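You operate a simulated robot arm through the tools that you are given. There is no shell and no other tool. Be economical: measure what you need, move in short steps, check, and stop when the job is done.

You are at the controls of a simulated two-armed robot. One attempt, no reset.

TASK
Press the cap of relay H home and put it in the green relay tray.
Fine: use the screw press; dark blue knob back to UP, carriage left out; the other relays stay as they are. Set down upright: what you pick out.

The check looks at the end state, three seconds after you hand in, the way a careful person would. Anything else that was tipped, shoved, dropped, spilled or broken makes it a failure. Lids that push on must go on centred and level and be pressed home; caps that screw on are set level and turned clockwise until they are tight.

THE ROBOT
Two 7-joint arms with fingered hands on one trunk, on a base that drives. Base frame: it is fixed to the floor where the robot stands at the start and does not move with it; the origin is under the middle of the robot, x ahead of it, y to its left, z up. Units: m, degrees, N and s.
The left shoulder is at the start at [0.07, 0.166, 1.218], the right one opposite. With the tool pointing down near the work surface each hand reaches from about 0.1 to 0.94 m from the robot's upright axis, wherever it stands, measured 20 degrees to its own side. Places, roughly: cream relay cap [0.7, -0.1, 0.8]; dark blue knob [0.8, 0, 0.9]; inside of the green relay tray [0.8, -0.1, 0.8]; pocket of the press carriage [0.7, 0, 0.8]; press carriage [0.7, 0, 0.8]. Payload 4.1 kg a hand.
The TCP of each hand is the grasp point between the finger pads, 0.032 m short of the fingertips. In the tool frame z runs along the fingers and y along their closing line. The gripper opens to 0.108 m. The gripper's body begins 0.038 m behind the TCP. The gripper is a hand of 4 fingers: y runs from the thumb to the fingers, the wrist lies at [-0.016, -0.108, -0.186] in the tool frame, and closing takes about 1.5 s.
Orientation is told as [roll, pitch, yaw] about the base's x, y, z axes, in that order, counted from this pose: with the fingers straight down and the wrist toward the robot, the tool's x, y and z point along [0, 1, 0], [1, 0, 0] and [0, 0, -1] of the base frame.

THE INTERFACE
- The arms move only by the tool servo_tool. It takes "left_increments", "right_increments" or both (then of equal length, played together; a hand with none holds still); each is a list of rows, each a list of 6 numbers: the shift along the base's x, y, z in units of 50 mm (1.0 is 50 mm), then the turn, a rotation vector about the base's x, y, z in units of 6 degrees (1.0 is 6 degrees). In form: [[dx, dy, dz, rx, ry, rz], ...]. A call has 1 to 20 rows; each row shifts and turns the commanded pose from where the row before left it. "left_fingers" and "right_fingers" are, for a hand that has rows, the opening in per cent of the stroke, from 0 (shut) to 100 (fully open), set as the call begins (left out, the last holds). A call with a number of a shift or a turn outside -1 to 1 is refused whole. A row lasts 0.2 s, in which the tool goes at most 0.05 m and 8.6 degrees; a call with a longer step from one row to the next is refused whole, and so is a gripper value outside its range. Where a pose cannot be reached the arm comes as near as it can. A force on the tool above 40 N (or 10 N above the force at the start of the call, whichever is more), or a blocked arm, ends the call early, and 0.2 s more pass. The fingers move at their own pace (about 0.045 m/s each) and stop on an object; they squeeze with about 26 N. The grip force told is the motor's: it shows also when the fingers shut on nothing. Time passes only in rows, and 0.2 s behind the last, so rows that do not move let the fingers close. The reply holds the time, the measured pose of the TCP, the force on the tool along the base axes, the opening and the grip force, in the units named above and with some noise, with the torque about the TCP (base axes, N m) and any sound that the robot's microphone picked up, and new pictures: "pictures" is both (left out), scene, wrist or none (wrist: the cameras of the hands that moved).
- Cameras (640 x 400 px; columns grow to the right, rows downward): "scene" is now at [0.1253, -0.0123, 1.4503]; the picture's right is [-0.08, -1.00, 0.00], its down [-0.64, 0.05, -0.77] and it looks along [0.76, -0.06, -0.64] (base axes); focal length 256 px, centre (320, 200). "left" rides on the left gripper at [-0.064, -0.093, -0.131] in its tool frame; the picture's right is [-0.80, -0.28, 0.53], its down [0.55, -0.71, 0.45] and it looks along [0.25, 0.65, 0.72] (tool axes); focal length 247 px, centre (320, 200). "right" rides on the right gripper at [0.064, -0.093, -0.132] in its tool frame; the picture's right is [-0.80, 0.28, -0.53], its down [-0.55, -0.71, 0.45] and it looks along [-0.25, 0.65, 0.72] (tool axes); focal length 247 px, centre (320, 200). There is no depth. A picture from a camera that has moved, and an enlarged one, comes with that camera's place and axes in the base frame and with its lens. The place of the scene camera against the robot may be out by one fixed shift of up to 0.018 m in any direction.
- move_column(by): slides the trunk up (or, below 0, down) by that many m; the arms and the scene camera ride with it, the base frame stays. It gives what a move gives, with no picture.
- steer(legs): drives the robot by 1 to 6 legs, each [ahead, left, turn to the left] in m, m and degrees, along the robot's own axes; the way and the turn of a leg run together, so that a leg with both is an arc; at most 1.5 m and 180 degrees a leg. The arms and the cameras ride along, it lands a little off, and it stops where it bumps. It gives what a move gives, and a new picture of the scene camera.
- hand_shape(shape, hand): the hand has 4 fingers and takes this shape, open, in about a second: jaw (thumb against the fingers, like two jaws); tri (thumb and two fingers); tip (a fingertip pinch); poke (one finger out to press); point (the index stretched); flat (the hand flat); cup (the hand cupped); fist (a fist). The gripper value then closes the fingers along that shape, each until it touches; the sizes above hold for jaw. It gives what a move gives, with no picture.
- head_to(pan, tilt): turns the head with the scene camera to pan (to the left, within 86 degrees either way) and tilt (down, from -29 to 69), counted from straight ahead of the robot. It gives what a move gives, and a new picture of the scene camera.
- zoom(camera, box): a new picture of the part [left, top, right, bottom] of that camera's present view, enlarged. No time passes.
- hand_in(): hands the job in; it is judged then, once.

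Go step by step. Nothing tells you exact positions but the pictures and the camera data: compare them with the known pose of the tool, close in by small moves and look again before you grip or let go. The budget is 120 turns and 260 pictures, counting those below and the enlarged ones. Unless the task says otherwise, let go and move clear before handing in.

The tools are called after "Call:" by a JSON object that holds its "name" and its "arguments". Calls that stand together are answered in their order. servo_tool: Moves the arms, as the interface text tells. Its arguments: {"type":"object","properties":{"left_increments":{"type":"array","items":{"type":"array","items":{"type":"number"}}},"left_fingers":{"type":"number"},"right_increments":{"type":"array","items":{"type":"array","items":{"type":"number"}}},"right_fingers":{"type":"number"},"pictures":{"type":"string","enum":["both","scene","wrist","none"]}},"required":[]} The other tools are called the same way: move_column (by) slides the trunk up or down; hand_shape (shape, hand) gives the hand a shape; steer (legs) drives the base; head_to (pan, tilt) turns the head that bears the scene camera; zoom (camera, box) takes an enlarged picture of a part of a camera's view; hand_in () hands the job in.

At the start:

```text
t: 0.0
left_eef_pos: [0.5285, 0.1873, 1.1743]
left_tool_rot: [-0.1, 0.0, 0.2]
left_wrist_force: [-0.1, -0.8, 0.6]
left_moment: [0.02, -0.01, -0.02]
left_finger_gap: 0.1075
left_grasp_force: 0.1
left_shape: jaw
right_eef_pos: [0.5114, -0.292, 1.1438]
right_tool_rot: [0.0, 0.0, 0.0]
right_wrist_force: [1.0, -0.4, 0.5]
right_moment: [0.01, -0.01, -0.01]
right_finger_gap: 0.1075
right_grasp_force: 0.1
right_shape: jaw
trunk travel left (down, up): [-0.725, 0.215]
robot x, y, heading: [0.0011, -0.0034, -0.0]
head pan, tilt: [-4.8, 40.0]
```

scene: 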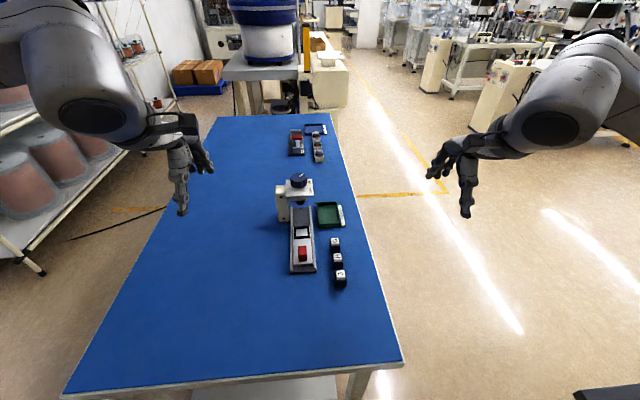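
right: 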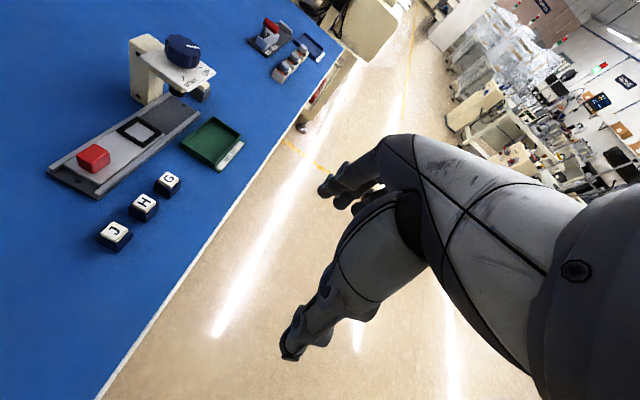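
left: 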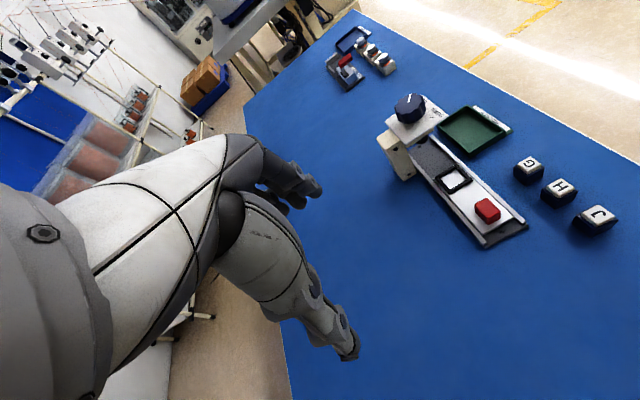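

I see the press with its carriage pulled out, three relays G, H, J in a row to the right, and the green tray. I'll enlarge the views for details.

Call:
{"name": "zoom", "arguments": {"camera": "scene", "box": [260, 160, 380, 300]}}

Call:
{"name": "zoom", "arguments": {"camera": "left", "box": [360, 80, 640, 255]}}

Call:
{"name": "zoom", "arguments": {"camera": "right", "box": [30, 20, 270, 260]}}

```text
2.86 times, centred on (320, 230) of scene
camera zoom: at [0.1253, -0.0123, 1.4503], right [-0.08, -1.0, 0.0], down [-0.64, 0.05, -0.77], along [0.76, -0.06, -0.64], focal length 730 px, centre (320, 114)
```

zoom: 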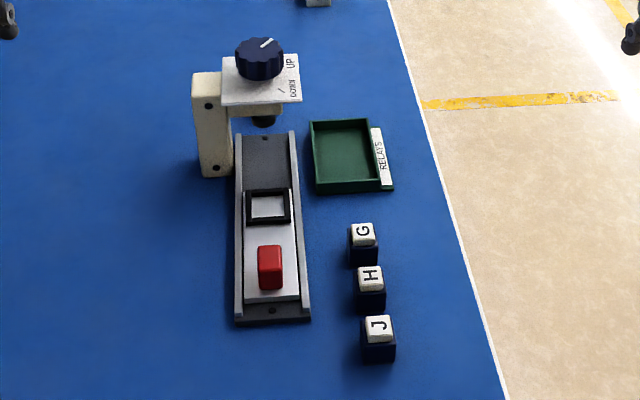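

```text
2.29 times, centred on (500, 168) of left
camera zoom: at [0.4367, 0.1222, 1.3049], right [-0.28, -0.8, -0.53], down [-0.71, 0.55, -0.45], along [0.65, 0.25, -0.72], focal length 564 px, centre (-91, 274)
```

zoom: 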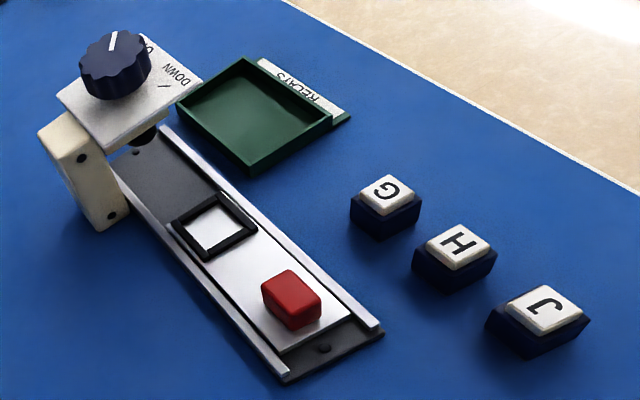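

```text
1.67 times, centred on (150, 140) of right
camera zoom: at [0.418, -0.2274, 1.275], right [0.28, -0.8, 0.53], down [-0.71, -0.55, -0.45], along [0.65, -0.25, -0.72], focal length 412 px, centre (603, 300)
```

zoom: 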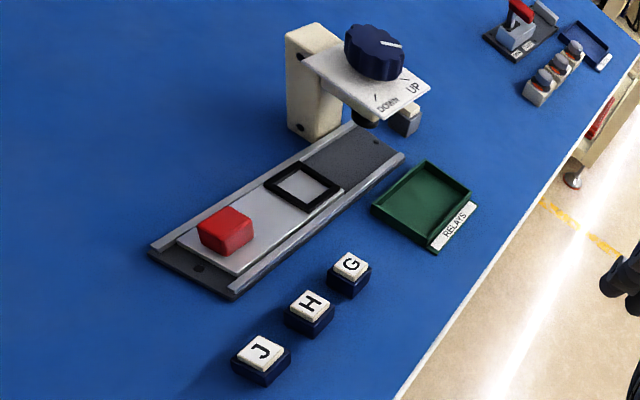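

H's top is at about (0.601, -0.099, 0.822), the pocket at (0.7245, 0.005), the handle at (0.625, 0.002) and the knob at (0.826, 0.004, 0.95). I'll bring the right hand above H with its closing line along y, so the neighbours stay clear.

Call:
{"name": "servo_tool", "arguments": {"right_increments": [[0.12, 0.257, -0.24, 0, 0, 1], [0.12, 0.257, -0.24, 0, 0, 1], [0.12, 0.257, -0.24, 0, 0, 1], [0.12, 0.257, -0.24, 0, 0, 1], [0.12, 0.257, -0.24, 0, 0, 1], [0.12, 0.257, -0.24, 0, 0, 1], [0.12, 0.257, -0.24, 0, 0, 1], [0.12, 0.257, -0.24, 0, 0, 1], [0.12, 0.257, -0.24, 0, 0, 1], [0.12, 0.257, -0.24, 0, 0, 1], [0.12, 0.257, -0.24, 0, 0, 1], [0.12, 0.257, -0.24, 0, 0, 1], [0.12, 0.257, -0.24, 0, 0, 1], [0.12, 0.257, -0.24, 0, 0, 1], [0.12, 0.257, -0.24, 0, 0, 1], [0, 0, 0, 0, 0, 0]], "right_fingers": 62}}

```text
t: 3.4
left_eef_pos: [0.5275, 0.1861, 1.174]
left_tool_rot: [-0.1, 0.0, 0.1]
left_wrist_force: [-0.1, 0.2, 0.2]
left_moment: [0.0, 0.03, 0.01]
left_finger_gap: 0.1074
left_grasp_force: 0.0
left_shape: jaw
right_eef_pos: [0.523, -0.1483, 0.9967]
right_tool_rot: [-11.6, 0.0, 69.4]
right_wrist_force: [0.5, 0.2, -0.5]
right_moment: [0.03, 0.02, -0.04]
right_finger_gap: 0.0672
right_grasp_force: 0.1
right_shape: jaw
right hand out of reach, approached as far as the arm can: row 8, 9, 10, 11, 12, 13, 14
trunk travel left (down, up): [-0.725, 0.215]
robot x, y, heading: [0.003, -0.0011, 0.1]
head pan, tilt: [-4.8, 40.0]
camera scene: at [0.1242, -0.0122, 1.4505], right [-0.08, -1.0, 0.0], down [-0.64, 0.05, -0.77], along [0.76, -0.06, -0.64], focal length 256 px, centre (320, 200)
camera right: at [0.4057, -0.2031, 1.1105], right [0.73, 0.03, 0.68], down [0.34, -0.88, -0.33], along [0.59, 0.47, -0.65], focal length 247 px, centre (320, 200)
```

scene: 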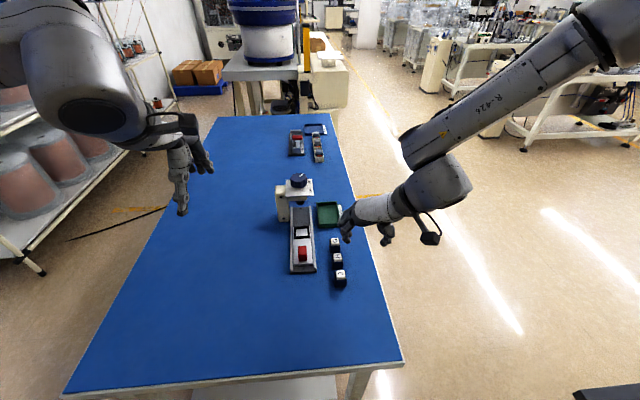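
right: 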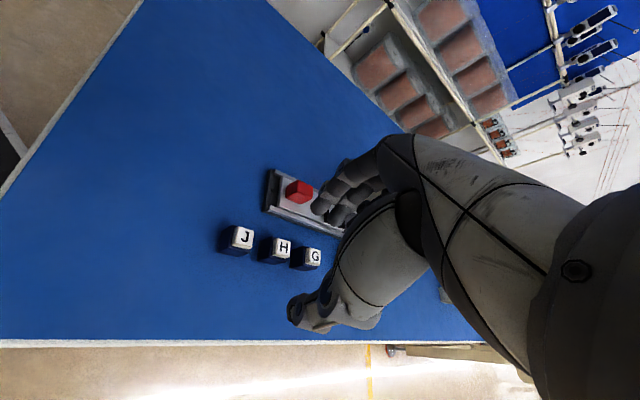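

The arm lagged, with rows 8–14 out of reach. I'll let it settle and see where it stands.

Call:
{"name": "servo_tool", "arguments": {"right_increments": [[0, 0, 0, 0, 0, 0], [0, 0, 0, 0, 0, 0], [0, 0, 0, 0, 0, 0], [0, 0, 0, 0, 0, 0]], "pictures": "none"}}

```text
t: 4.4
left_eef_pos: [0.5287, 0.1865, 1.1743]
left_tool_rot: [-0.1, 0.0, 0.1]
left_wrist_force: [0.3, -1.2, -0.6]
left_moment: [0.01, 0.01, -0.01]
left_finger_gap: 0.1076
left_grasp_force: 0.1
left_shape: jaw
right_eef_pos: [0.5239, -0.1481, 0.9953]
right_tool_rot: [-11.5, -0.1, 69.4]
right_wrist_force: [0.6, 0.4, -0.1]
right_moment: [0.01, -0.01, -0.04]
right_finger_gap: 0.067
right_grasp_force: 0.1
right_shape: jaw
trunk travel left (down, up): [-0.725, 0.215]
robot x, y, heading: [0.002, 0.0001, -0.0]
head pan, tilt: [-4.8, 40.0]
```

It settled at yaw 69°, so that orientation isn't reachable from here. The 60 mm spacing leaves room to grip along x at yaw 0, so I'll turn back and hover above H.

Call:
{"name": "servo_tool", "arguments": {"right_increments": [[0.11, 0.07, 0, 0, 0, -0.964], [0.11, 0.07, 0, 0, 0, -0.964], [0.11, 0.07, 0, 0, 0, -0.964], [0.11, 0.07, 0, 0, 0, -0.964], [0.11, 0.07, 0, 0, 0, -0.964], [0.11, 0.07, 0, 0, 0, -0.964], [0.11, 0.07, 0, 0, 0, -0.964], [0.11, 0.07, 0, 0, 0, -0.964], [0.11, 0.07, 0, 0, 0, -0.964], [0.11, 0.07, 0, 0, 0, -0.964], [0.11, 0.07, 0, 0, 0, -0.964], [0.11, 0.07, 0, 0, 0, -0.964], [0.11, 0.07, -0.5, 0.96, 0, 0], [0.11, 0.07, -0.5, 0.96, 0, 0], [0, 0, 0, 0, 0, 0], [0, 0, 0, 0, 0, 0]], "right_fingers": 50}}

```text
t: 7.8
left_eef_pos: [0.5276, 0.1863, 1.1741]
left_tool_rot: [-0.1, 0.1, 0.0]
left_wrist_force: [0.3, 0.2, 0.0]
left_moment: [0.02, 0.02, -0.02]
left_finger_gap: 0.1077
left_grasp_force: 0.1
left_shape: jaw
right_eef_pos: [0.6032, -0.1007, 0.944]
right_tool_rot: [0.0, 0.1, 0.0]
right_wrist_force: [-0.6, -0.3, -0.1]
right_moment: [0.01, -0.01, 0.05]
right_finger_gap: 0.0542
right_grasp_force: 0.0
right_shape: jaw
trunk travel left (down, up): [-0.725, 0.215]
robot x, y, heading: [0.0012, 0.0008, 0.1]
head pan, tilt: [-4.8, 40.0]
camera scene: at [0.1255, -0.0128, 1.4503], right [-0.08, -1.0, 0.0], down [-0.64, 0.05, -0.77], along [0.76, -0.06, -0.64], focal length 256 px, centre (320, 200)
camera right: at [0.5089, -0.0361, 1.0747], right [0.28, -0.8, 0.53], down [-0.71, -0.55, -0.45], along [0.65, -0.25, -0.72], focal length 247 px, centre (320, 200)
```

scene: 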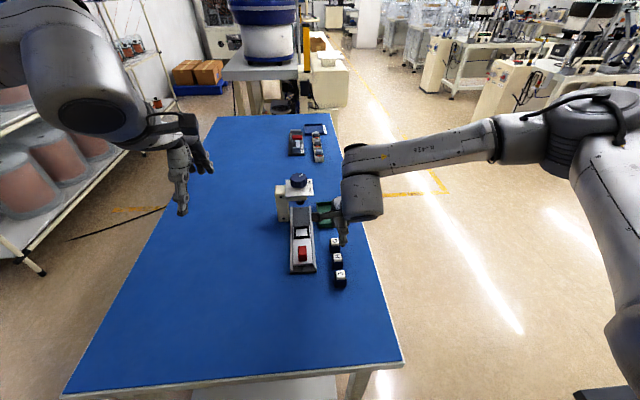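
right: 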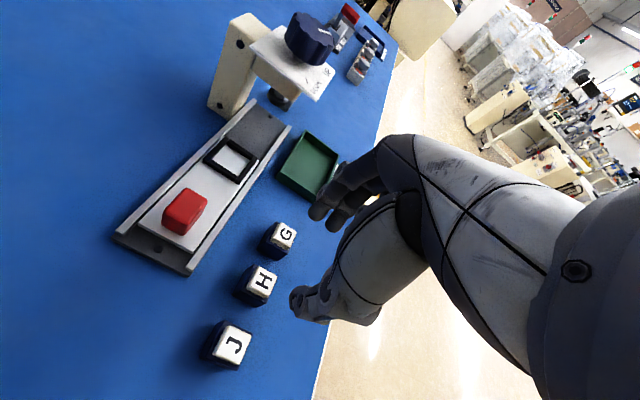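

The hand is vertical at about (0.603, -0.101, 0.944). I'll enlarge the wrist view to measure H, its neighbours and the fingertips.

Call:
{"name": "zoom", "arguments": {"camera": "right", "box": [180, 160, 380, 380]}}

Call:
{"name": "zoom", "arguments": {"camera": "left", "box": [400, 80, 640, 255]}}

```text
1.82 times, centred on (280, 270) of right
camera zoom: at [0.5089, -0.0361, 1.0747], right [0.28, -0.8, 0.53], down [-0.71, -0.55, -0.45], along [0.65, -0.25, -0.72], focal length 449 px, centre (393, 73)
```

zoom: 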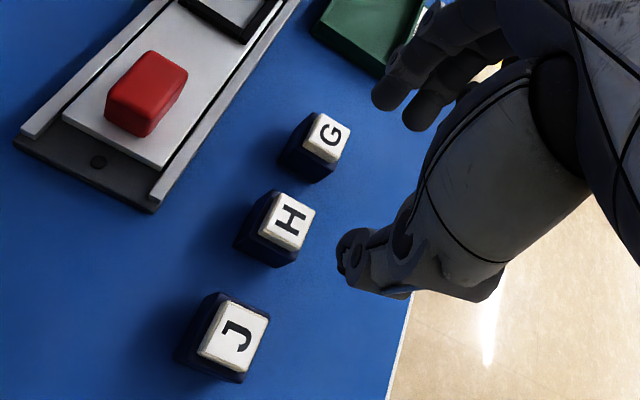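

```text
2.29 times, centred on (520, 168) of left
camera zoom: at [0.4369, 0.1218, 1.3049], right [-0.28, -0.8, -0.53], down [-0.71, 0.55, -0.45], along [0.65, 0.25, -0.72], focal length 564 px, centre (-137, 274)
```

zoom: 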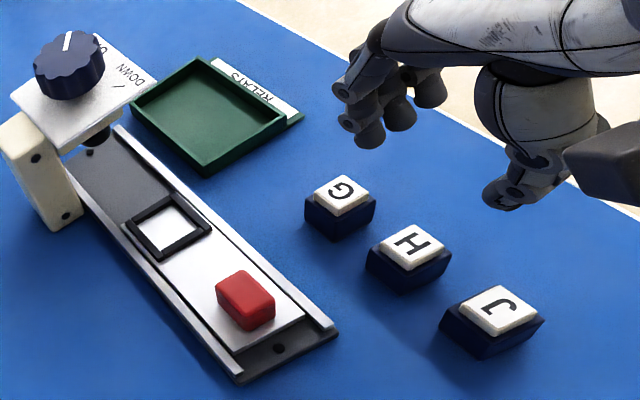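

H's centre comes out at about (0.600, -0.099) with a body roughly 30 mm wide. I'll narrow the opening to about 45 mm, descend part way and check.

Call:
{"name": "servo_tool", "arguments": {"right_increments": [[-0.05, 0.03, -0.3, 0, 0, 0], [0, 0, -0.4, 0, 0, 0], [0, 0, -0.4, 0, 0, 0], [0, 0, -0.36, 0, 0, 0], [0, 0, 0, 0, 0, 0]], "right_fingers": 42, "pictures": "wrist"}}

Call:
{"name": "zoom", "arguments": {"camera": "left", "box": [480, 100, 640, 255]}}

Call:
{"name": "zoom", "arguments": {"camera": "scene", "box": [310, 210, 370, 300]}}

```text
t: 9.0
left_eef_pos: [0.5287, 0.1867, 1.174]
left_tool_rot: [-0.1, 0.0, 0.0]
left_wrist_force: [0.3, 0.0, -0.3]
left_moment: [0.02, 0.0, 0.02]
left_finger_gap: 0.1074
left_grasp_force: 0.0
left_shape: jaw
right_eef_pos: [0.5989, -0.0982, 0.8728]
right_tool_rot: [0.0, 0.1, 0.0]
right_wrist_force: [-0.1, -0.2, 1.0]
right_moment: [0.0, 0.0, 0.02]
right_finger_gap: 0.0457
right_grasp_force: 0.1
right_shape: jaw
trunk travel left (down, up): [-0.725, 0.215]
robot x, y, heading: [-0.0006, -0.0005, 0.1]
head pan, tilt: [-4.8, 40.0]
camera right: at [0.5055, -0.0344, 1.0022], right [0.28, -0.8, 0.53], down [-0.71, -0.55, -0.45], along [0.65, -0.25, -0.72], focal length 247 px, centre (320, 200)
```

right: 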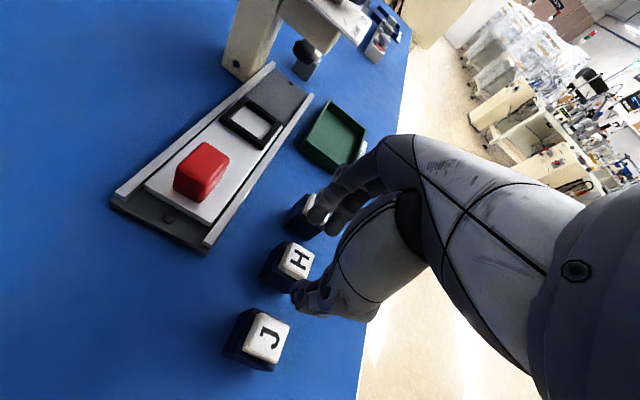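

```text
2.58 times, centred on (560, 178) of left
camera zoom: at [0.4366, 0.1223, 1.3049], right [-0.28, -0.8, -0.53], down [-0.71, 0.55, -0.45], along [0.65, 0.25, -0.72], focal length 637 px, centre (-299, 258)
```

zoom: 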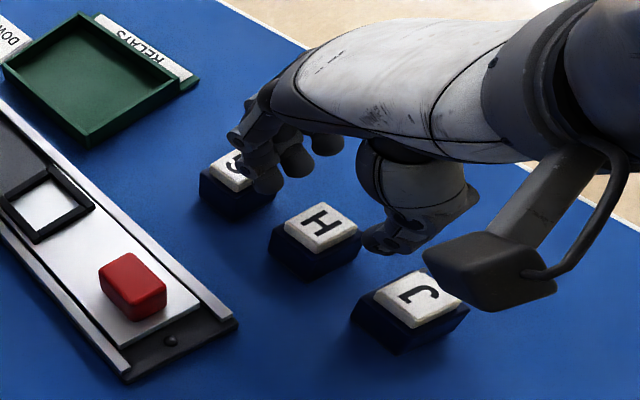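

```text
4.44 times, centred on (340, 255) of scene
camera zoom: at [0.1252, -0.0122, 1.4504], right [-0.08, -1.0, 0.0], down [-0.64, 0.05, -0.77], along [0.76, -0.06, -0.64], focal length 1136 px, centre (231, -44)
```

zoom: 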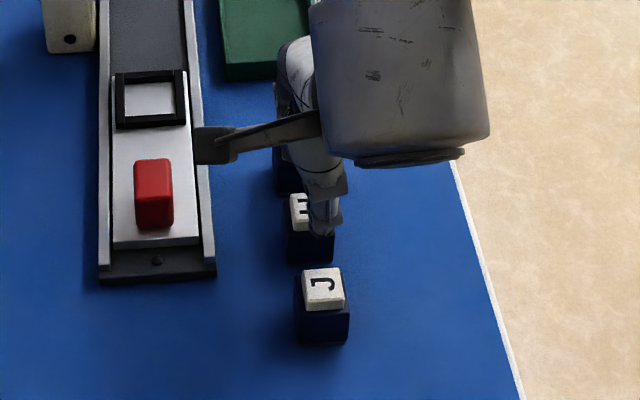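

Fingers straddle H and their outer faces come near G and J, so I'll narrow the opening to about 40 mm and go down to grasp height with small steps.

Call:
{"name": "servo_tool", "arguments": {"right_increments": [[0.02, -0.02, 0, 0, 0, 0], [0, 0, 0, 0, 0, 0], [0, 0, -0.2, 0, 0, 0], [0, 0, -0.2, 0, 0, 0], [0, 0, -0.2, 0, 0, 0], [0, 0, -0.16, 0, 0, 0], [0, 0, 0, 0, 0, 0]], "right_fingers": 37, "pictures": "wrist"}}

Call:
{"name": "zoom", "arguments": {"camera": "left", "box": [480, 100, 640, 255]}}

Call:
{"name": "zoom", "arguments": {"camera": "right", "box": [220, 160, 400, 380]}}

```text
t: 10.6
left_eef_pos: [0.5273, 0.1867, 1.1728]
left_tool_rot: [0.0, 0.0, 0.1]
left_wrist_force: [0.1, -0.3, 0.2]
left_moment: [0.03, 0.02, -0.02]
left_finger_gap: 0.1075
left_grasp_force: 0.0
left_shape: jaw
right_eef_pos: [0.5997, -0.1003, 0.8331]
right_tool_rot: [-0.1, 0.0, 0.1]
right_wrist_force: [-0.5, 0.4, 0.6]
right_moment: [0.05, -0.02, 0.0]
right_finger_gap: 0.0401
right_grasp_force: 0.0
right_shape: jaw
trunk travel left (down, up): [-0.725, 0.215]
robot x, y, heading: [-0.0001, -0.0018, 0.2]
head pan, tilt: [-4.8, 40.0]
camera right: at [0.5062, -0.0353, 0.9639], right [0.28, -0.8, 0.53], down [-0.71, -0.55, -0.45], along [0.65, -0.25, -0.72], focal length 247 px, centre (320, 200)
```

right: 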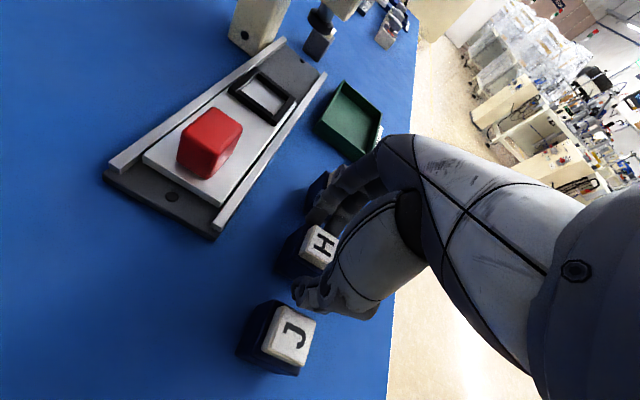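

```text
2.58 times, centred on (560, 178) of left
camera zoom: at [0.4365, 0.1223, 1.305], right [-0.28, -0.8, -0.53], down [-0.71, 0.55, -0.45], along [0.65, 0.25, -0.72], focal length 637 px, centre (-299, 258)
```

zoom: 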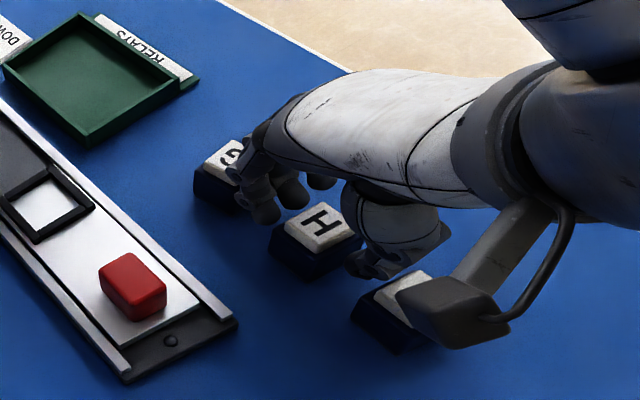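

```text
1.82 times, centred on (310, 270) of right
camera zoom: at [0.5062, -0.0353, 0.9639], right [0.28, -0.8, 0.53], down [-0.71, -0.55, -0.45], along [0.65, -0.25, -0.72], focal length 449 px, centre (338, 73)
```

zoom: 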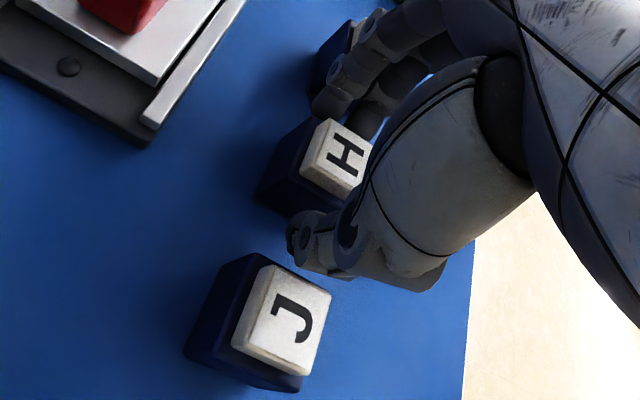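

No contact so far; fingers are well placed in the gaps. I'll go 6 mm lower to catch the dark body rather than the cap, then close.

Call:
{"name": "servo_tool", "arguments": {"right_increments": [[0, 0, -0.12, 0, 0, 0], [0, 0, 0, 0, 0, 0]], "right_fingers": 37, "pictures": "none"}}

Call:
{"name": "servo_tool", "arguments": {"right_increments": [[0, 0, 0, 0, 0, 0], [0, 0, 0, 0, 0, 0], [0, 0, 0, 0, 0, 0], [0, 0, 0, 0, 0, 0], [0, 0, 0, 0, 0, 0], [0, 0, 0, 0, 0, 0]], "right_fingers": 10, "pictures": "wrist"}}

Call:
{"name": "zoom", "arguments": {"camera": "left", "box": [480, 100, 640, 255]}}

```text
t: 11.2
left_eef_pos: [0.5275, 0.187, 1.1743]
left_tool_rot: [-0.1, 0.0, 0.0]
left_wrist_force: [0.7, 0.4, -0.1]
left_moment: [0.0, 0.0, 0.03]
left_finger_gap: 0.1077
left_grasp_force: 0.0
left_shape: jaw
right_eef_pos: [0.6003, -0.0997, 0.8278]
right_tool_rot: [-0.1, 0.2, 0.0]
right_wrist_force: [-0.2, 0.0, -0.2]
right_moment: [-0.01, 0.02, -0.01]
right_finger_gap: 0.0404
right_grasp_force: 0.0
right_shape: jaw
trunk travel left (down, up): [-0.725, 0.215]
robot x, y, heading: [-0.0002, -0.002, -0.1]
head pan, tilt: [-4.8, 40.0]
```

```text
t: 12.6
left_eef_pos: [0.5278, 0.1868, 1.1731]
left_tool_rot: [-0.1, -0.1, 0.2]
left_wrist_force: [0.8, -0.8, 0.5]
left_moment: [0.01, 0.0, 0.02]
left_finger_gap: 0.1077
left_grasp_force: 0.0
left_shape: jaw
right_eef_pos: [0.5994, -0.099, 0.8277]
right_tool_rot: [-0.1, 0.1, 0.1]
right_wrist_force: [-0.2, 0.2, 0.4]
right_moment: [0.03, -0.02, -0.01]
right_finger_gap: 0.0274
right_grasp_force: 26.0
right_shape: jaw
trunk travel left (down, up): [-0.725, 0.215]
robot x, y, heading: [-0.0025, 0.0003, 0.5]
head pan, tilt: [-4.8, 40.0]
camera right: at [0.506, -0.0354, 0.9578], right [0.28, -0.8, 0.53], down [-0.71, -0.55, -0.45], along [0.65, -0.25, -0.72], focal length 247 px, centre (320, 200)
```

right: 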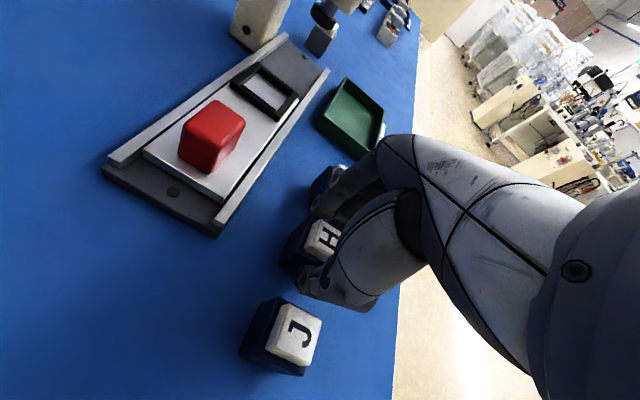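

```text
2.58 times, centred on (560, 178) of left
camera zoom: at [0.4368, 0.1223, 1.3048], right [-0.28, -0.8, -0.53], down [-0.71, 0.55, -0.45], along [0.65, 0.25, -0.72], focal length 637 px, centre (-299, 258)
```

zoom: 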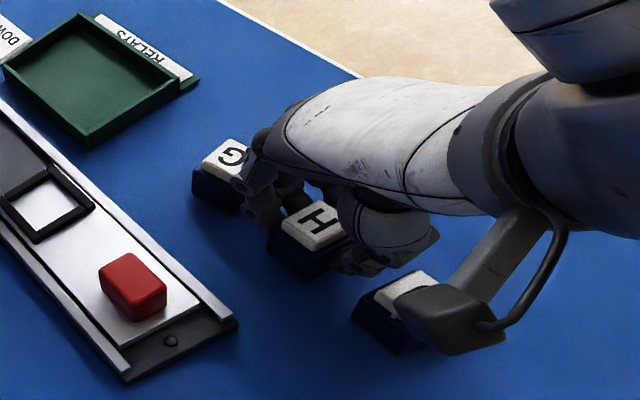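

Gripped at a 27 mm gap. I'll lift it straight up and look.

Call:
{"name": "servo_tool", "arguments": {"right_increments": [[0, 0, 0.2, 0, 0, 0], [0, 0, 0.3, 0, 0, 0], [0, 0, 0.4, 0, 0, 0], [0, 0, 0.4, 0, 0, 0], [0, 0, 0.4, 0, 0, 0], [0, 0, 0.3, 0, 0, 0], [0, 0, 0, 0, 0, 0]], "pictures": "wrist"}}

Call:
{"name": "zoom", "arguments": {"camera": "left", "box": [440, 60, 640, 255]}}

Call:
{"name": "zoom", "arguments": {"camera": "scene", "box": [290, 190, 380, 300]}}

```text
t: 14.2
left_eef_pos: [0.5286, 0.187, 1.1746]
left_tool_rot: [-0.1, -0.1, 0.0]
left_wrist_force: [0.7, 0.1, 0.5]
left_moment: [0.0, -0.03, 0.0]
left_finger_gap: 0.1076
left_grasp_force: 0.1
left_shape: jaw
right_eef_pos: [0.5995, -0.0979, 0.9271]
right_tool_rot: [-0.2, 0.1, 0.0]
right_wrist_force: [0.8, -0.4, -1.1]
right_moment: [-0.02, -0.01, 0.0]
right_finger_gap: 0.0271
right_grasp_force: 25.7
right_shape: jaw
trunk travel left (down, up): [-0.725, 0.215]
robot x, y, heading: [0.0019, 0.0013, -0.2]
head pan, tilt: [-4.8, 40.0]
camera right: at [0.506, -0.0344, 1.0579], right [0.28, -0.8, 0.53], down [-0.71, -0.55, -0.45], along [0.65, -0.25, -0.72], focal length 247 px, centre (320, 200)
```

right: 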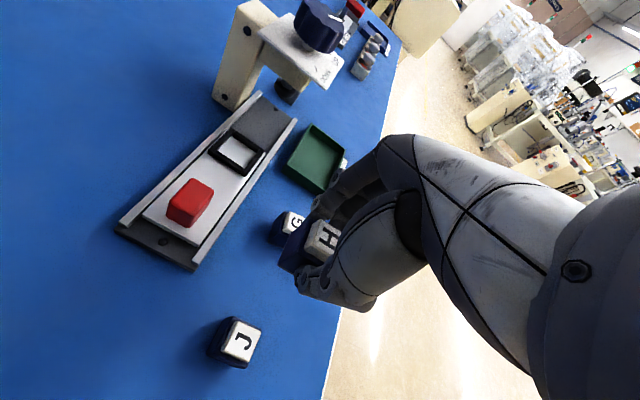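

```text
2.05 times, centred on (540, 158) of left
camera zoom: at [0.437, 0.1223, 1.3048], right [-0.28, -0.8, -0.53], down [-0.71, 0.55, -0.45], along [0.65, 0.25, -0.72], focal length 507 px, centre (-131, 287)
```

zoom: 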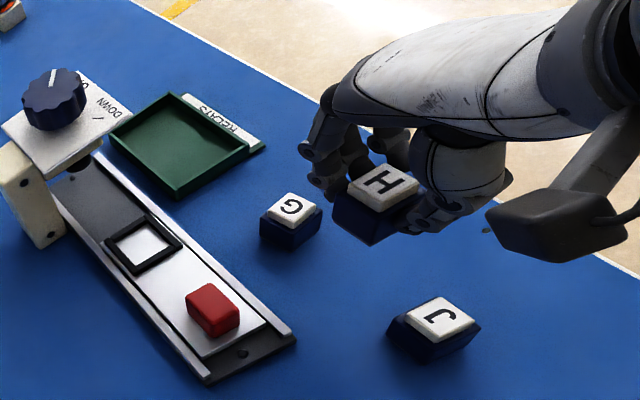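

```text
3.64 times, centred on (335, 245) of scene
camera zoom: at [0.1257, -0.0122, 1.4503], right [-0.08, -1.0, 0.0], down [-0.64, 0.05, -0.77], along [0.76, -0.06, -0.64], focal length 930 px, centre (266, 36)
```

zoom: 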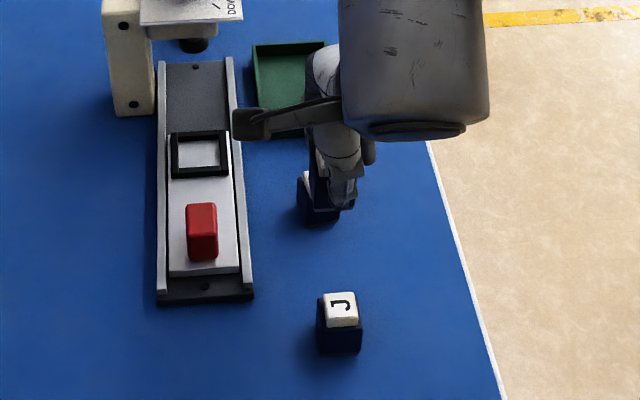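

H came up upright with its cap on, and nothing else moved. Before moving over the pocket I'll measure the press's overhanging plate and the pocket with the wrist cameras.

Call:
{"name": "zoom", "arguments": {"camera": "right", "box": [110, 0, 360, 270]}}

Call:
{"name": "zoom", "arguments": {"camera": "left", "box": [370, 70, 540, 250]}}

```text
1.48 times, centred on (235, 135) of right
camera zoom: at [0.506, -0.0344, 1.0579], right [0.28, -0.8, 0.53], down [-0.71, -0.55, -0.45], along [0.65, -0.25, -0.72], focal length 366 px, centre (446, 296)
```

zoom: 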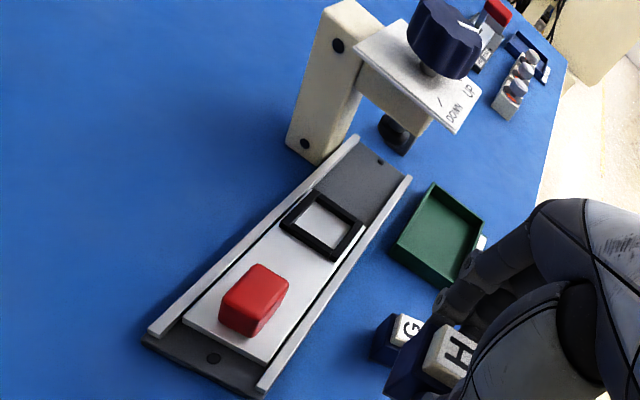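

```text
2.22 times, centred on (455, 160) of left
camera zoom: at [0.437, 0.1223, 1.3048], right [-0.28, -0.8, -0.53], down [-0.71, 0.55, -0.45], along [0.65, 0.25, -0.72], focal length 549 px, centre (20, 289)
```

zoom: 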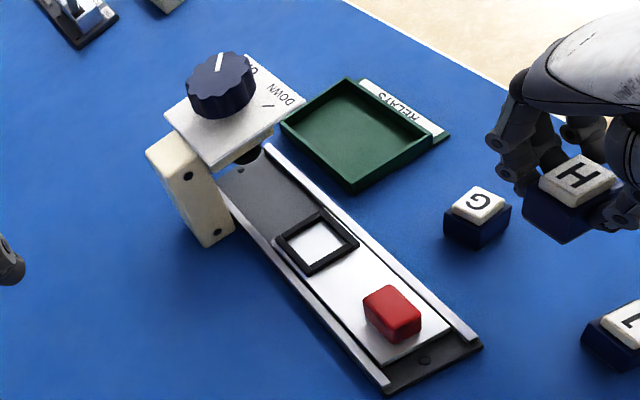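

The plate's near edge is at x≈0.781 and z≈0.917, so the hand clears it. The pocket centre is at (0.7248, 0.0052, 0.805). I'll move H above the pocket.

Call:
{"name": "servo_tool", "arguments": {"right_increments": [[0.3, 0.25, 0, 0, 0, 0], [0.45, 0.37, 0, 0, 0, 0], [0.5, 0.41, 0, 0, 0, 0], [0.5, 0.41, 0, 0, 0, 0], [0.45, 0.37, 0, 0, 0, 0], [0.306, 0.254, 0, 0, 0, 0], [0, 0, 0, 0, 0, 0], [0, 0, 0, 0, 0, 0]], "pictures": "wrist"}}

Call:
{"name": "zoom", "arguments": {"camera": "left", "box": [370, 70, 540, 250]}}

Call:
{"name": "zoom", "arguments": {"camera": "scene", "box": [265, 170, 345, 280]}}

Call:
{"name": "zoom", "arguments": {"camera": "right", "box": [180, 140, 380, 340]}}

```text
t: 16.0
left_eef_pos: [0.5297, 0.1871, 1.1738]
left_tool_rot: [-0.1, 0.0, 0.2]
left_wrist_force: [0.7, -0.4, 0.0]
left_moment: [-0.04, 0.03, -0.01]
left_finger_gap: 0.1073
left_grasp_force: 0.1
left_shape: jaw
right_eef_pos: [0.7246, 0.0037, 0.9247]
right_tool_rot: [-0.1, 0.1, 0.0]
right_wrist_force: [1.0, 0.0, -0.3]
right_moment: [-0.01, -0.03, 0.02]
right_finger_gap: 0.0273
right_grasp_force: 26.2
right_shape: jaw
trunk travel left (down, up): [-0.725, 0.215]
robot x, y, heading: [0.0032, 0.0045, 0.0]
head pan, tilt: [-4.8, 40.0]
camera right: at [0.631, 0.0693, 1.0558], right [0.28, -0.8, 0.53], down [-0.71, -0.55, -0.45], along [0.65, -0.25, -0.72], focal length 247 px, centre (320, 200)
```

right: 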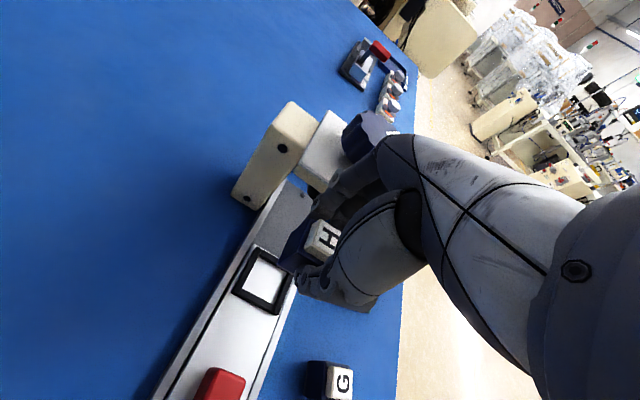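

```text
2.22 times, centred on (455, 160) of left
camera zoom: at [0.4369, 0.1225, 1.3048], right [-0.28, -0.8, -0.53], down [-0.71, 0.55, -0.45], along [0.65, 0.25, -0.72], focal length 549 px, centre (20, 289)
```

zoom: 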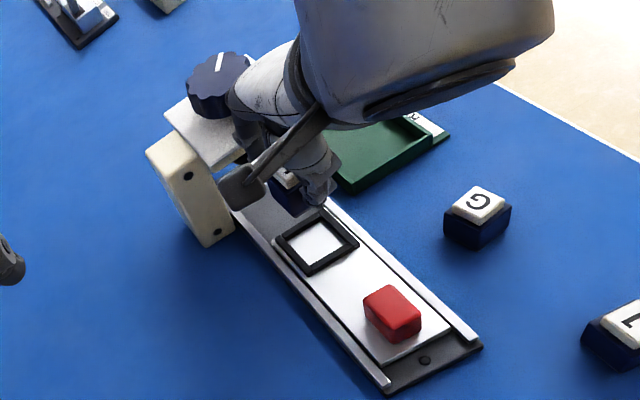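

```text
3.64 times, centred on (305, 225) of scene
camera zoom: at [0.1255, -0.012, 1.4503], right [-0.08, -1.0, 0.0], down [-0.64, 0.05, -0.77], along [0.76, -0.06, -0.64], focal length 930 px, centre (374, 109)
```

zoom: 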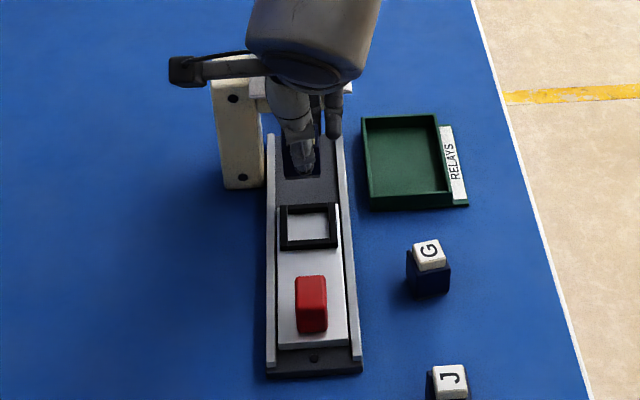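

```text
2.00 times, centred on (280, 240) of right
camera zoom: at [0.631, 0.0693, 1.0558], right [0.28, -0.8, 0.53], down [-0.71, -0.55, -0.45], along [0.65, -0.25, -0.72], focal length 494 px, centre (400, 120)
```

zoom: 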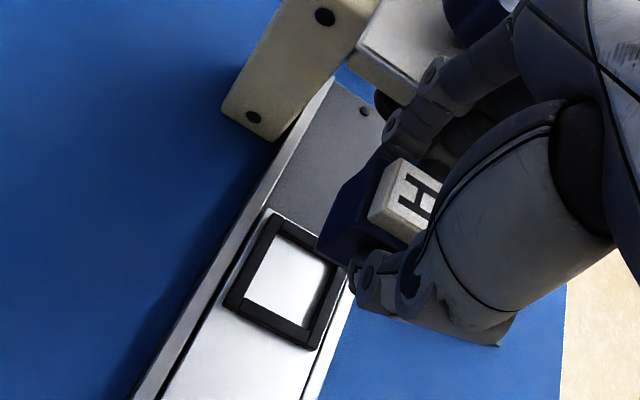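

H hangs just above the pocket, which reads as (0.7235, 0.004) from this camera. I'll descend to about 20 mm above the frame and check alignment.

Call:
{"name": "servo_tool", "arguments": {"right_increments": [[0, 0, -0.3, 0, 0, 0], [0, 0, -0.4, 0, 0, 0], [0, 0, -0.3, 0, 0, 0], [0, 0, 0, 0, 0, 0], [0, 0, 0, 0, 0, 0]], "pictures": "none"}}

Call:
{"name": "zoom", "arguments": {"camera": "left", "box": [420, 110, 520, 210]}}

Call:
{"name": "zoom", "arguments": {"camera": "right", "box": [200, 160, 380, 340]}}

Call:
{"name": "zoom", "arguments": {"camera": "scene", "box": [275, 180, 335, 260]}}

```text
t: 17.2
left_eef_pos: [0.5309, 0.1885, 1.1731]
left_tool_rot: [-0.1, 0.1, 0.2]
left_wrist_force: [0.7, 0.8, -0.2]
left_moment: [0.01, 0.03, 0.0]
left_finger_gap: 0.1079
left_grasp_force: 0.1
left_shape: jaw
right_eef_pos: [0.7252, 0.0036, 0.8758]
right_tool_rot: [-0.1, 0.0, 0.1]
right_wrist_force: [0.5, 0.0, 0.0]
right_moment: [0.0, 0.0, -0.02]
right_finger_gap: 0.0269
right_grasp_force: 26.0
right_shape: jaw
trunk travel left (down, up): [-0.725, 0.215]
robot x, y, heading: [0.0014, 0.0008, -0.2]
head pan, tilt: [-4.8, 40.0]
```

```text
4.00 times, centred on (470, 160) of left
camera zoom: at [0.4387, 0.1225, 1.3041], right [-0.28, -0.8, -0.53], down [-0.71, 0.55, -0.45], along [0.65, 0.25, -0.72], focal length 988 px, centre (-280, 360)
```

zoom: 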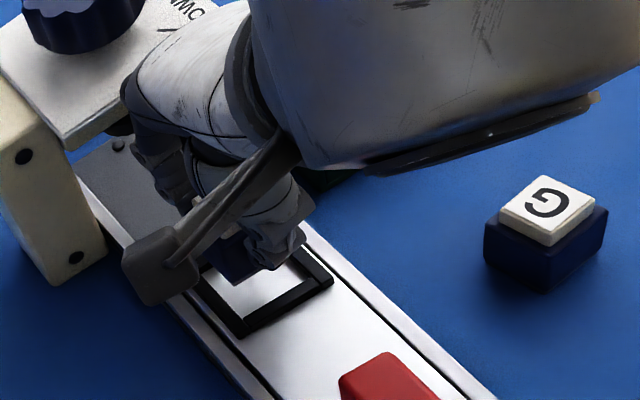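

```text
2.22 times, centred on (290, 250) of right
camera zoom: at [0.6319, 0.0684, 1.0059], right [0.28, -0.8, 0.53], down [-0.71, -0.55, -0.45], along [0.65, -0.25, -0.72], focal length 549 px, centre (387, 89)
```

zoom: 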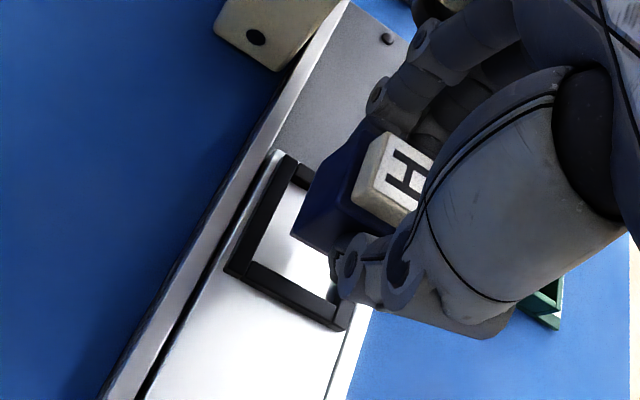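

```text
5.00 times, centred on (305, 220) of scene
camera zoom: at [0.1275, -0.012, 1.4501], right [-0.08, -1.0, 0.0], down [-0.64, 0.05, -0.76], along [0.76, -0.06, -0.64], focal length 1278 px, centre (395, 100)
```

zoom: 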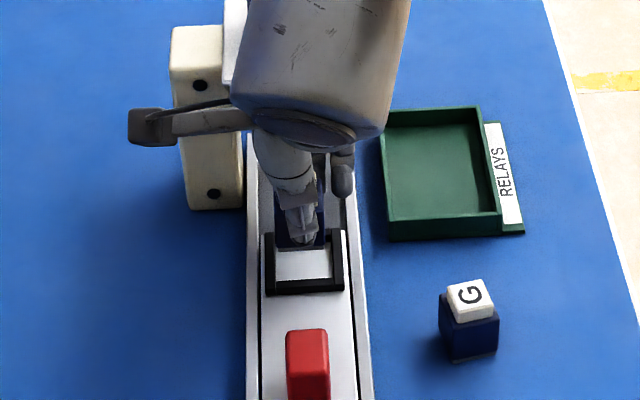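

The pocket's inside is about 38 mm square, centred near (0.723, 0.003); H is within about 1–2 mm. I'll make a small correction and lower it to just at the frame's mouth.

Call:
{"name": "servo_tool", "arguments": {"right_increments": [[-0.03, -0.02, -0.15, 0, 0, 0], [0, 0, -0.15, 0, 0, 0], [0, 0, -0.15, 0, 0, 0], [0, 0, -0.1, 0, 0, 0], [0, 0, 0, 0, 0, 0]], "pictures": "none"}}

Call:
{"name": "zoom", "arguments": {"camera": "right", "box": [220, 160, 380, 320]}}

Call:
{"name": "zoom", "arguments": {"camera": "left", "box": [420, 110, 520, 210]}}

```text
t: 18.4
left_eef_pos: [0.5277, 0.1865, 1.1729]
left_tool_rot: [-0.1, -0.1, 0.1]
left_wrist_force: [0.4, -0.8, 0.2]
left_moment: [0.02, 0.02, 0.0]
left_finger_gap: 0.1077
left_grasp_force: 0.1
left_shape: jaw
right_eef_pos: [0.7242, 0.0054, 0.85]
right_tool_rot: [-0.1, 0.1, 0.0]
right_wrist_force: [1.0, -0.4, 0.0]
right_moment: [-0.02, -0.05, 0.0]
right_finger_gap: 0.0267
right_grasp_force: 25.8
right_shape: jaw
trunk travel left (down, up): [-0.725, 0.215]
robot x, y, heading: [-0.0017, -0.0032, -0.2]
head pan, tilt: [-4.8, 40.0]
```

```text
2.50 times, centred on (300, 240) of right
camera zoom: at [0.6301, 0.0686, 0.9799], right [0.28, -0.8, 0.53], down [-0.71, -0.55, -0.45], along [0.65, -0.25, -0.72], focal length 617 px, centre (370, 100)
```

zoom: 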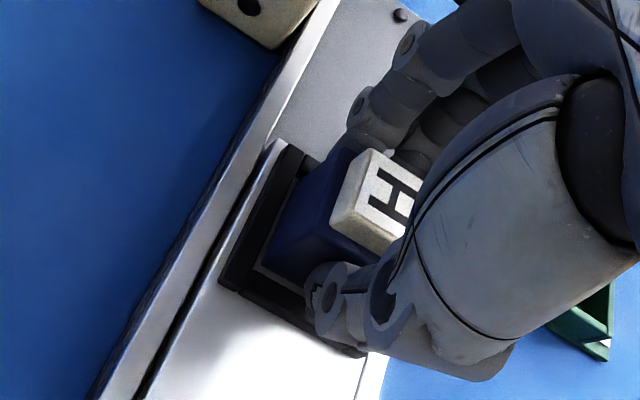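

```text
4.00 times, centred on (470, 160) of left
camera zoom: at [0.4368, 0.1224, 1.3049], right [-0.28, -0.8, -0.53], down [-0.71, 0.55, -0.45], along [0.65, 0.25, -0.72], focal length 988 px, centre (-280, 360)
```

zoom: 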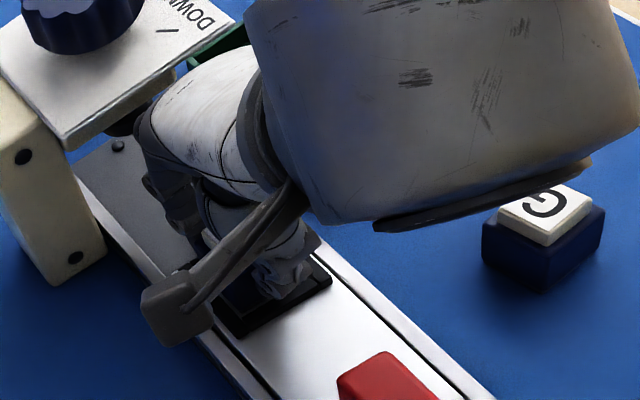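

H's lower edge sits inside the frame outline. I'll lower it a few millimetres at a time, watching the force.

Call:
{"name": "servo_tool", "arguments": {"right_increments": [[0, 0, -0.08, 0, 0, 0], [0, 0, -0.06, 0, 0, 0], [0, 0, 0, 0, 0, 0]], "pictures": "none"}}

Call:
{"name": "zoom", "arguments": {"camera": "right", "box": [220, 160, 380, 320]}}

```text
t: 19.2
left_eef_pos: [0.5254, 0.1876, 1.1755]
left_tool_rot: [-0.2, -0.2, 0.1]
left_wrist_force: [-0.2, 0.7, -0.7]
left_moment: [-0.01, 0.0, -0.01]
left_finger_gap: 0.1078
left_grasp_force: 0.0
left_shape: jaw
right_eef_pos: [0.7221, 0.0048, 0.8464]
right_tool_rot: [0.0, -0.3, 0.0]
right_wrist_force: [5.3, 1.1, 31.5]
right_moment: [0.11, -0.32, -0.02]
right_finger_gap: 0.0299
right_grasp_force: 26.4
right_shape: jaw
trunk travel left (down, up): [-0.725, 0.215]
robot x, y, heading: [-0.0007, -0.0019, 0.2]
head pan, tilt: [-4.8, 40.0]
```

```text
2.50 times, centred on (300, 240) of right
camera zoom: at [0.6275, 0.0682, 0.9767], right [0.28, -0.8, 0.53], down [-0.7, -0.55, -0.45], along [0.65, -0.25, -0.71], focal length 617 px, centre (370, 100)
```

zoom: 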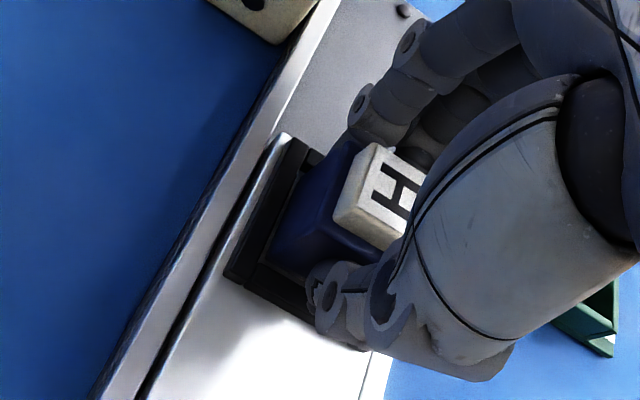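

There is contact at TCP z 0.846, which may be the floor or the rim. I'll relieve the load by 2 mm and look from all sides.

Call:
{"name": "servo_tool", "arguments": {"right_increments": [[0, 0, 0.04, 0, 0, 0], [0, 0, 0, 0, 0, 0]], "pictures": "none"}}

Call:
{"name": "zoom", "arguments": {"camera": "scene", "box": [285, 205, 325, 245]}}

Call:
{"name": "zoom", "arguments": {"camera": "right", "box": [260, 190, 340, 270]}}

Call:
{"name": "zoom", "arguments": {"camera": "left", "box": [445, 160, 505, 210]}}

```text
t: 19.8
left_eef_pos: [0.5266, 0.1867, 1.1754]
left_tool_rot: [-0.1, 0.0, 0.1]
left_wrist_force: [-0.1, 1.3, -0.7]
left_moment: [0.01, -0.03, 0.02]
left_finger_gap: 0.1076
left_grasp_force: 0.1
left_shape: jaw
right_eef_pos: [0.7222, 0.0042, 0.8463]
right_tool_rot: [-0.1, -0.1, 0.0]
right_wrist_force: [5.2, 4.4, 26.4]
right_moment: [0.11, -0.36, 0.01]
right_finger_gap: 0.0298
right_grasp_force: 25.8
right_shape: jaw
trunk travel left (down, up): [-0.725, 0.215]
robot x, y, heading: [0.0006, 0.0035, 0.2]
head pan, tilt: [-4.8, 40.0]
```

```text
10.00 times, centred on (305, 225) of scene
camera zoom: at [0.1222, -0.0115, 1.4507], right [-0.08, -1.0, 0.0], down [-0.64, 0.05, -0.77], along [0.76, -0.06, -0.64], focal length 2557 px, centre (470, -50)
```

zoom: 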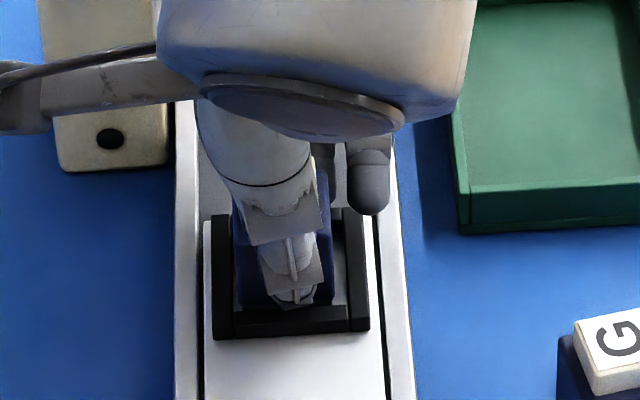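

```text
5.00 times, centred on (300, 230) of right
camera zoom: at [0.6277, 0.0681, 0.9771], right [0.28, -0.8, 0.53], down [-0.7, -0.55, -0.45], along [0.65, -0.25, -0.72], focal length 1235 px, centre (420, 50)
```

zoom: 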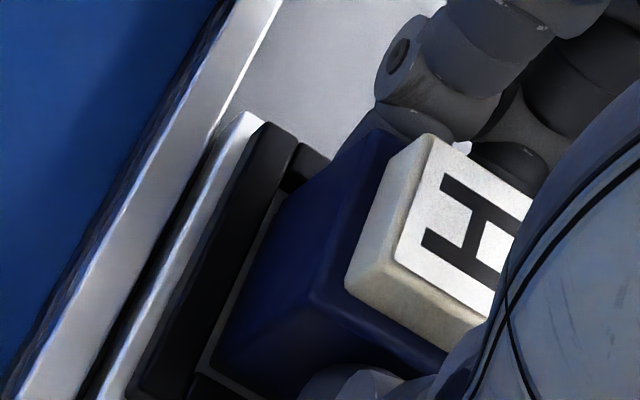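

```text
8.00 times, centred on (475, 185) of left
camera zoom: at [0.4339, 0.123, 1.3059], right [-0.28, -0.8, -0.53], down [-0.71, 0.55, -0.45], along [0.65, 0.25, -0.72], focal length 1976 px, centre (-920, 320)
```

zoom: 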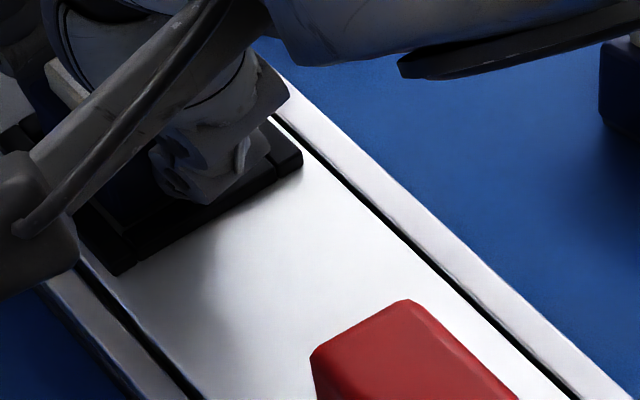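

H stands inside the frame with a thin strip of floor showing round it, sitting about 1.5 mm toward +y. I'll unload, centre it and check the force.

Call:
{"name": "servo_tool", "arguments": {"right_increments": [[0, 0, 0.04, 0, 0, 0], [0.01, -0.03, 0.01, 0, 0, 0], [0, 0, 0, 0, 0, 0]], "pictures": "none"}}

Call:
{"name": "zoom", "arguments": {"camera": "scene", "box": [285, 205, 325, 245]}}

Call:
{"name": "zoom", "arguments": {"camera": "right", "box": [260, 190, 340, 270]}}

```text
t: 20.6
left_eef_pos: [0.525, 0.1872, 1.1751]
left_tool_rot: [-0.1, 0.0, 0.1]
left_wrist_force: [-0.1, -0.2, -0.1]
left_moment: [0.02, 0.03, 0.05]
left_finger_gap: 0.1076
left_grasp_force: 0.0
left_shape: jaw
right_eef_pos: [0.7231, 0.0016, 0.8478]
right_tool_rot: [-0.1, 0.0, 0.0]
right_wrist_force: [-0.9, 4.4, 13.7]
right_moment: [0.14, -0.14, 0.07]
right_finger_gap: 0.0295
right_grasp_force: 25.9
right_shape: jaw
trunk travel left (down, up): [-0.725, 0.215]
robot x, y, heading: [-0.0016, 0.0004, 0.4]
head pan, tilt: [-4.8, 40.0]
```

```text
10.00 times, centred on (305, 225) of scene
camera zoom: at [0.1228, -0.0114, 1.4505], right [-0.08, -1.0, 0.0], down [-0.64, 0.05, -0.77], along [0.76, -0.06, -0.64], focal length 2557 px, centre (470, -50)
```

zoom: 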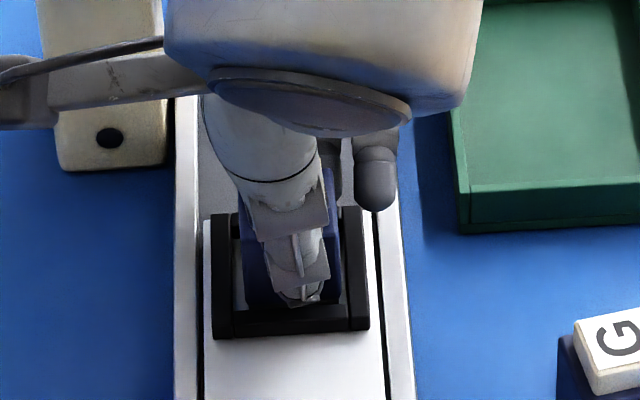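

```text
5.00 times, centred on (300, 230) of right
camera zoom: at [0.6288, 0.0662, 0.9776], right [0.28, -0.8, 0.53], down [-0.71, -0.55, -0.45], along [0.65, -0.25, -0.72], focal length 1235 px, centre (420, 50)
```

zoom: 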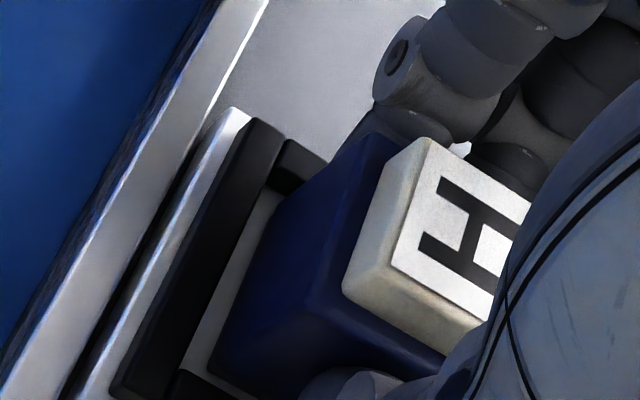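

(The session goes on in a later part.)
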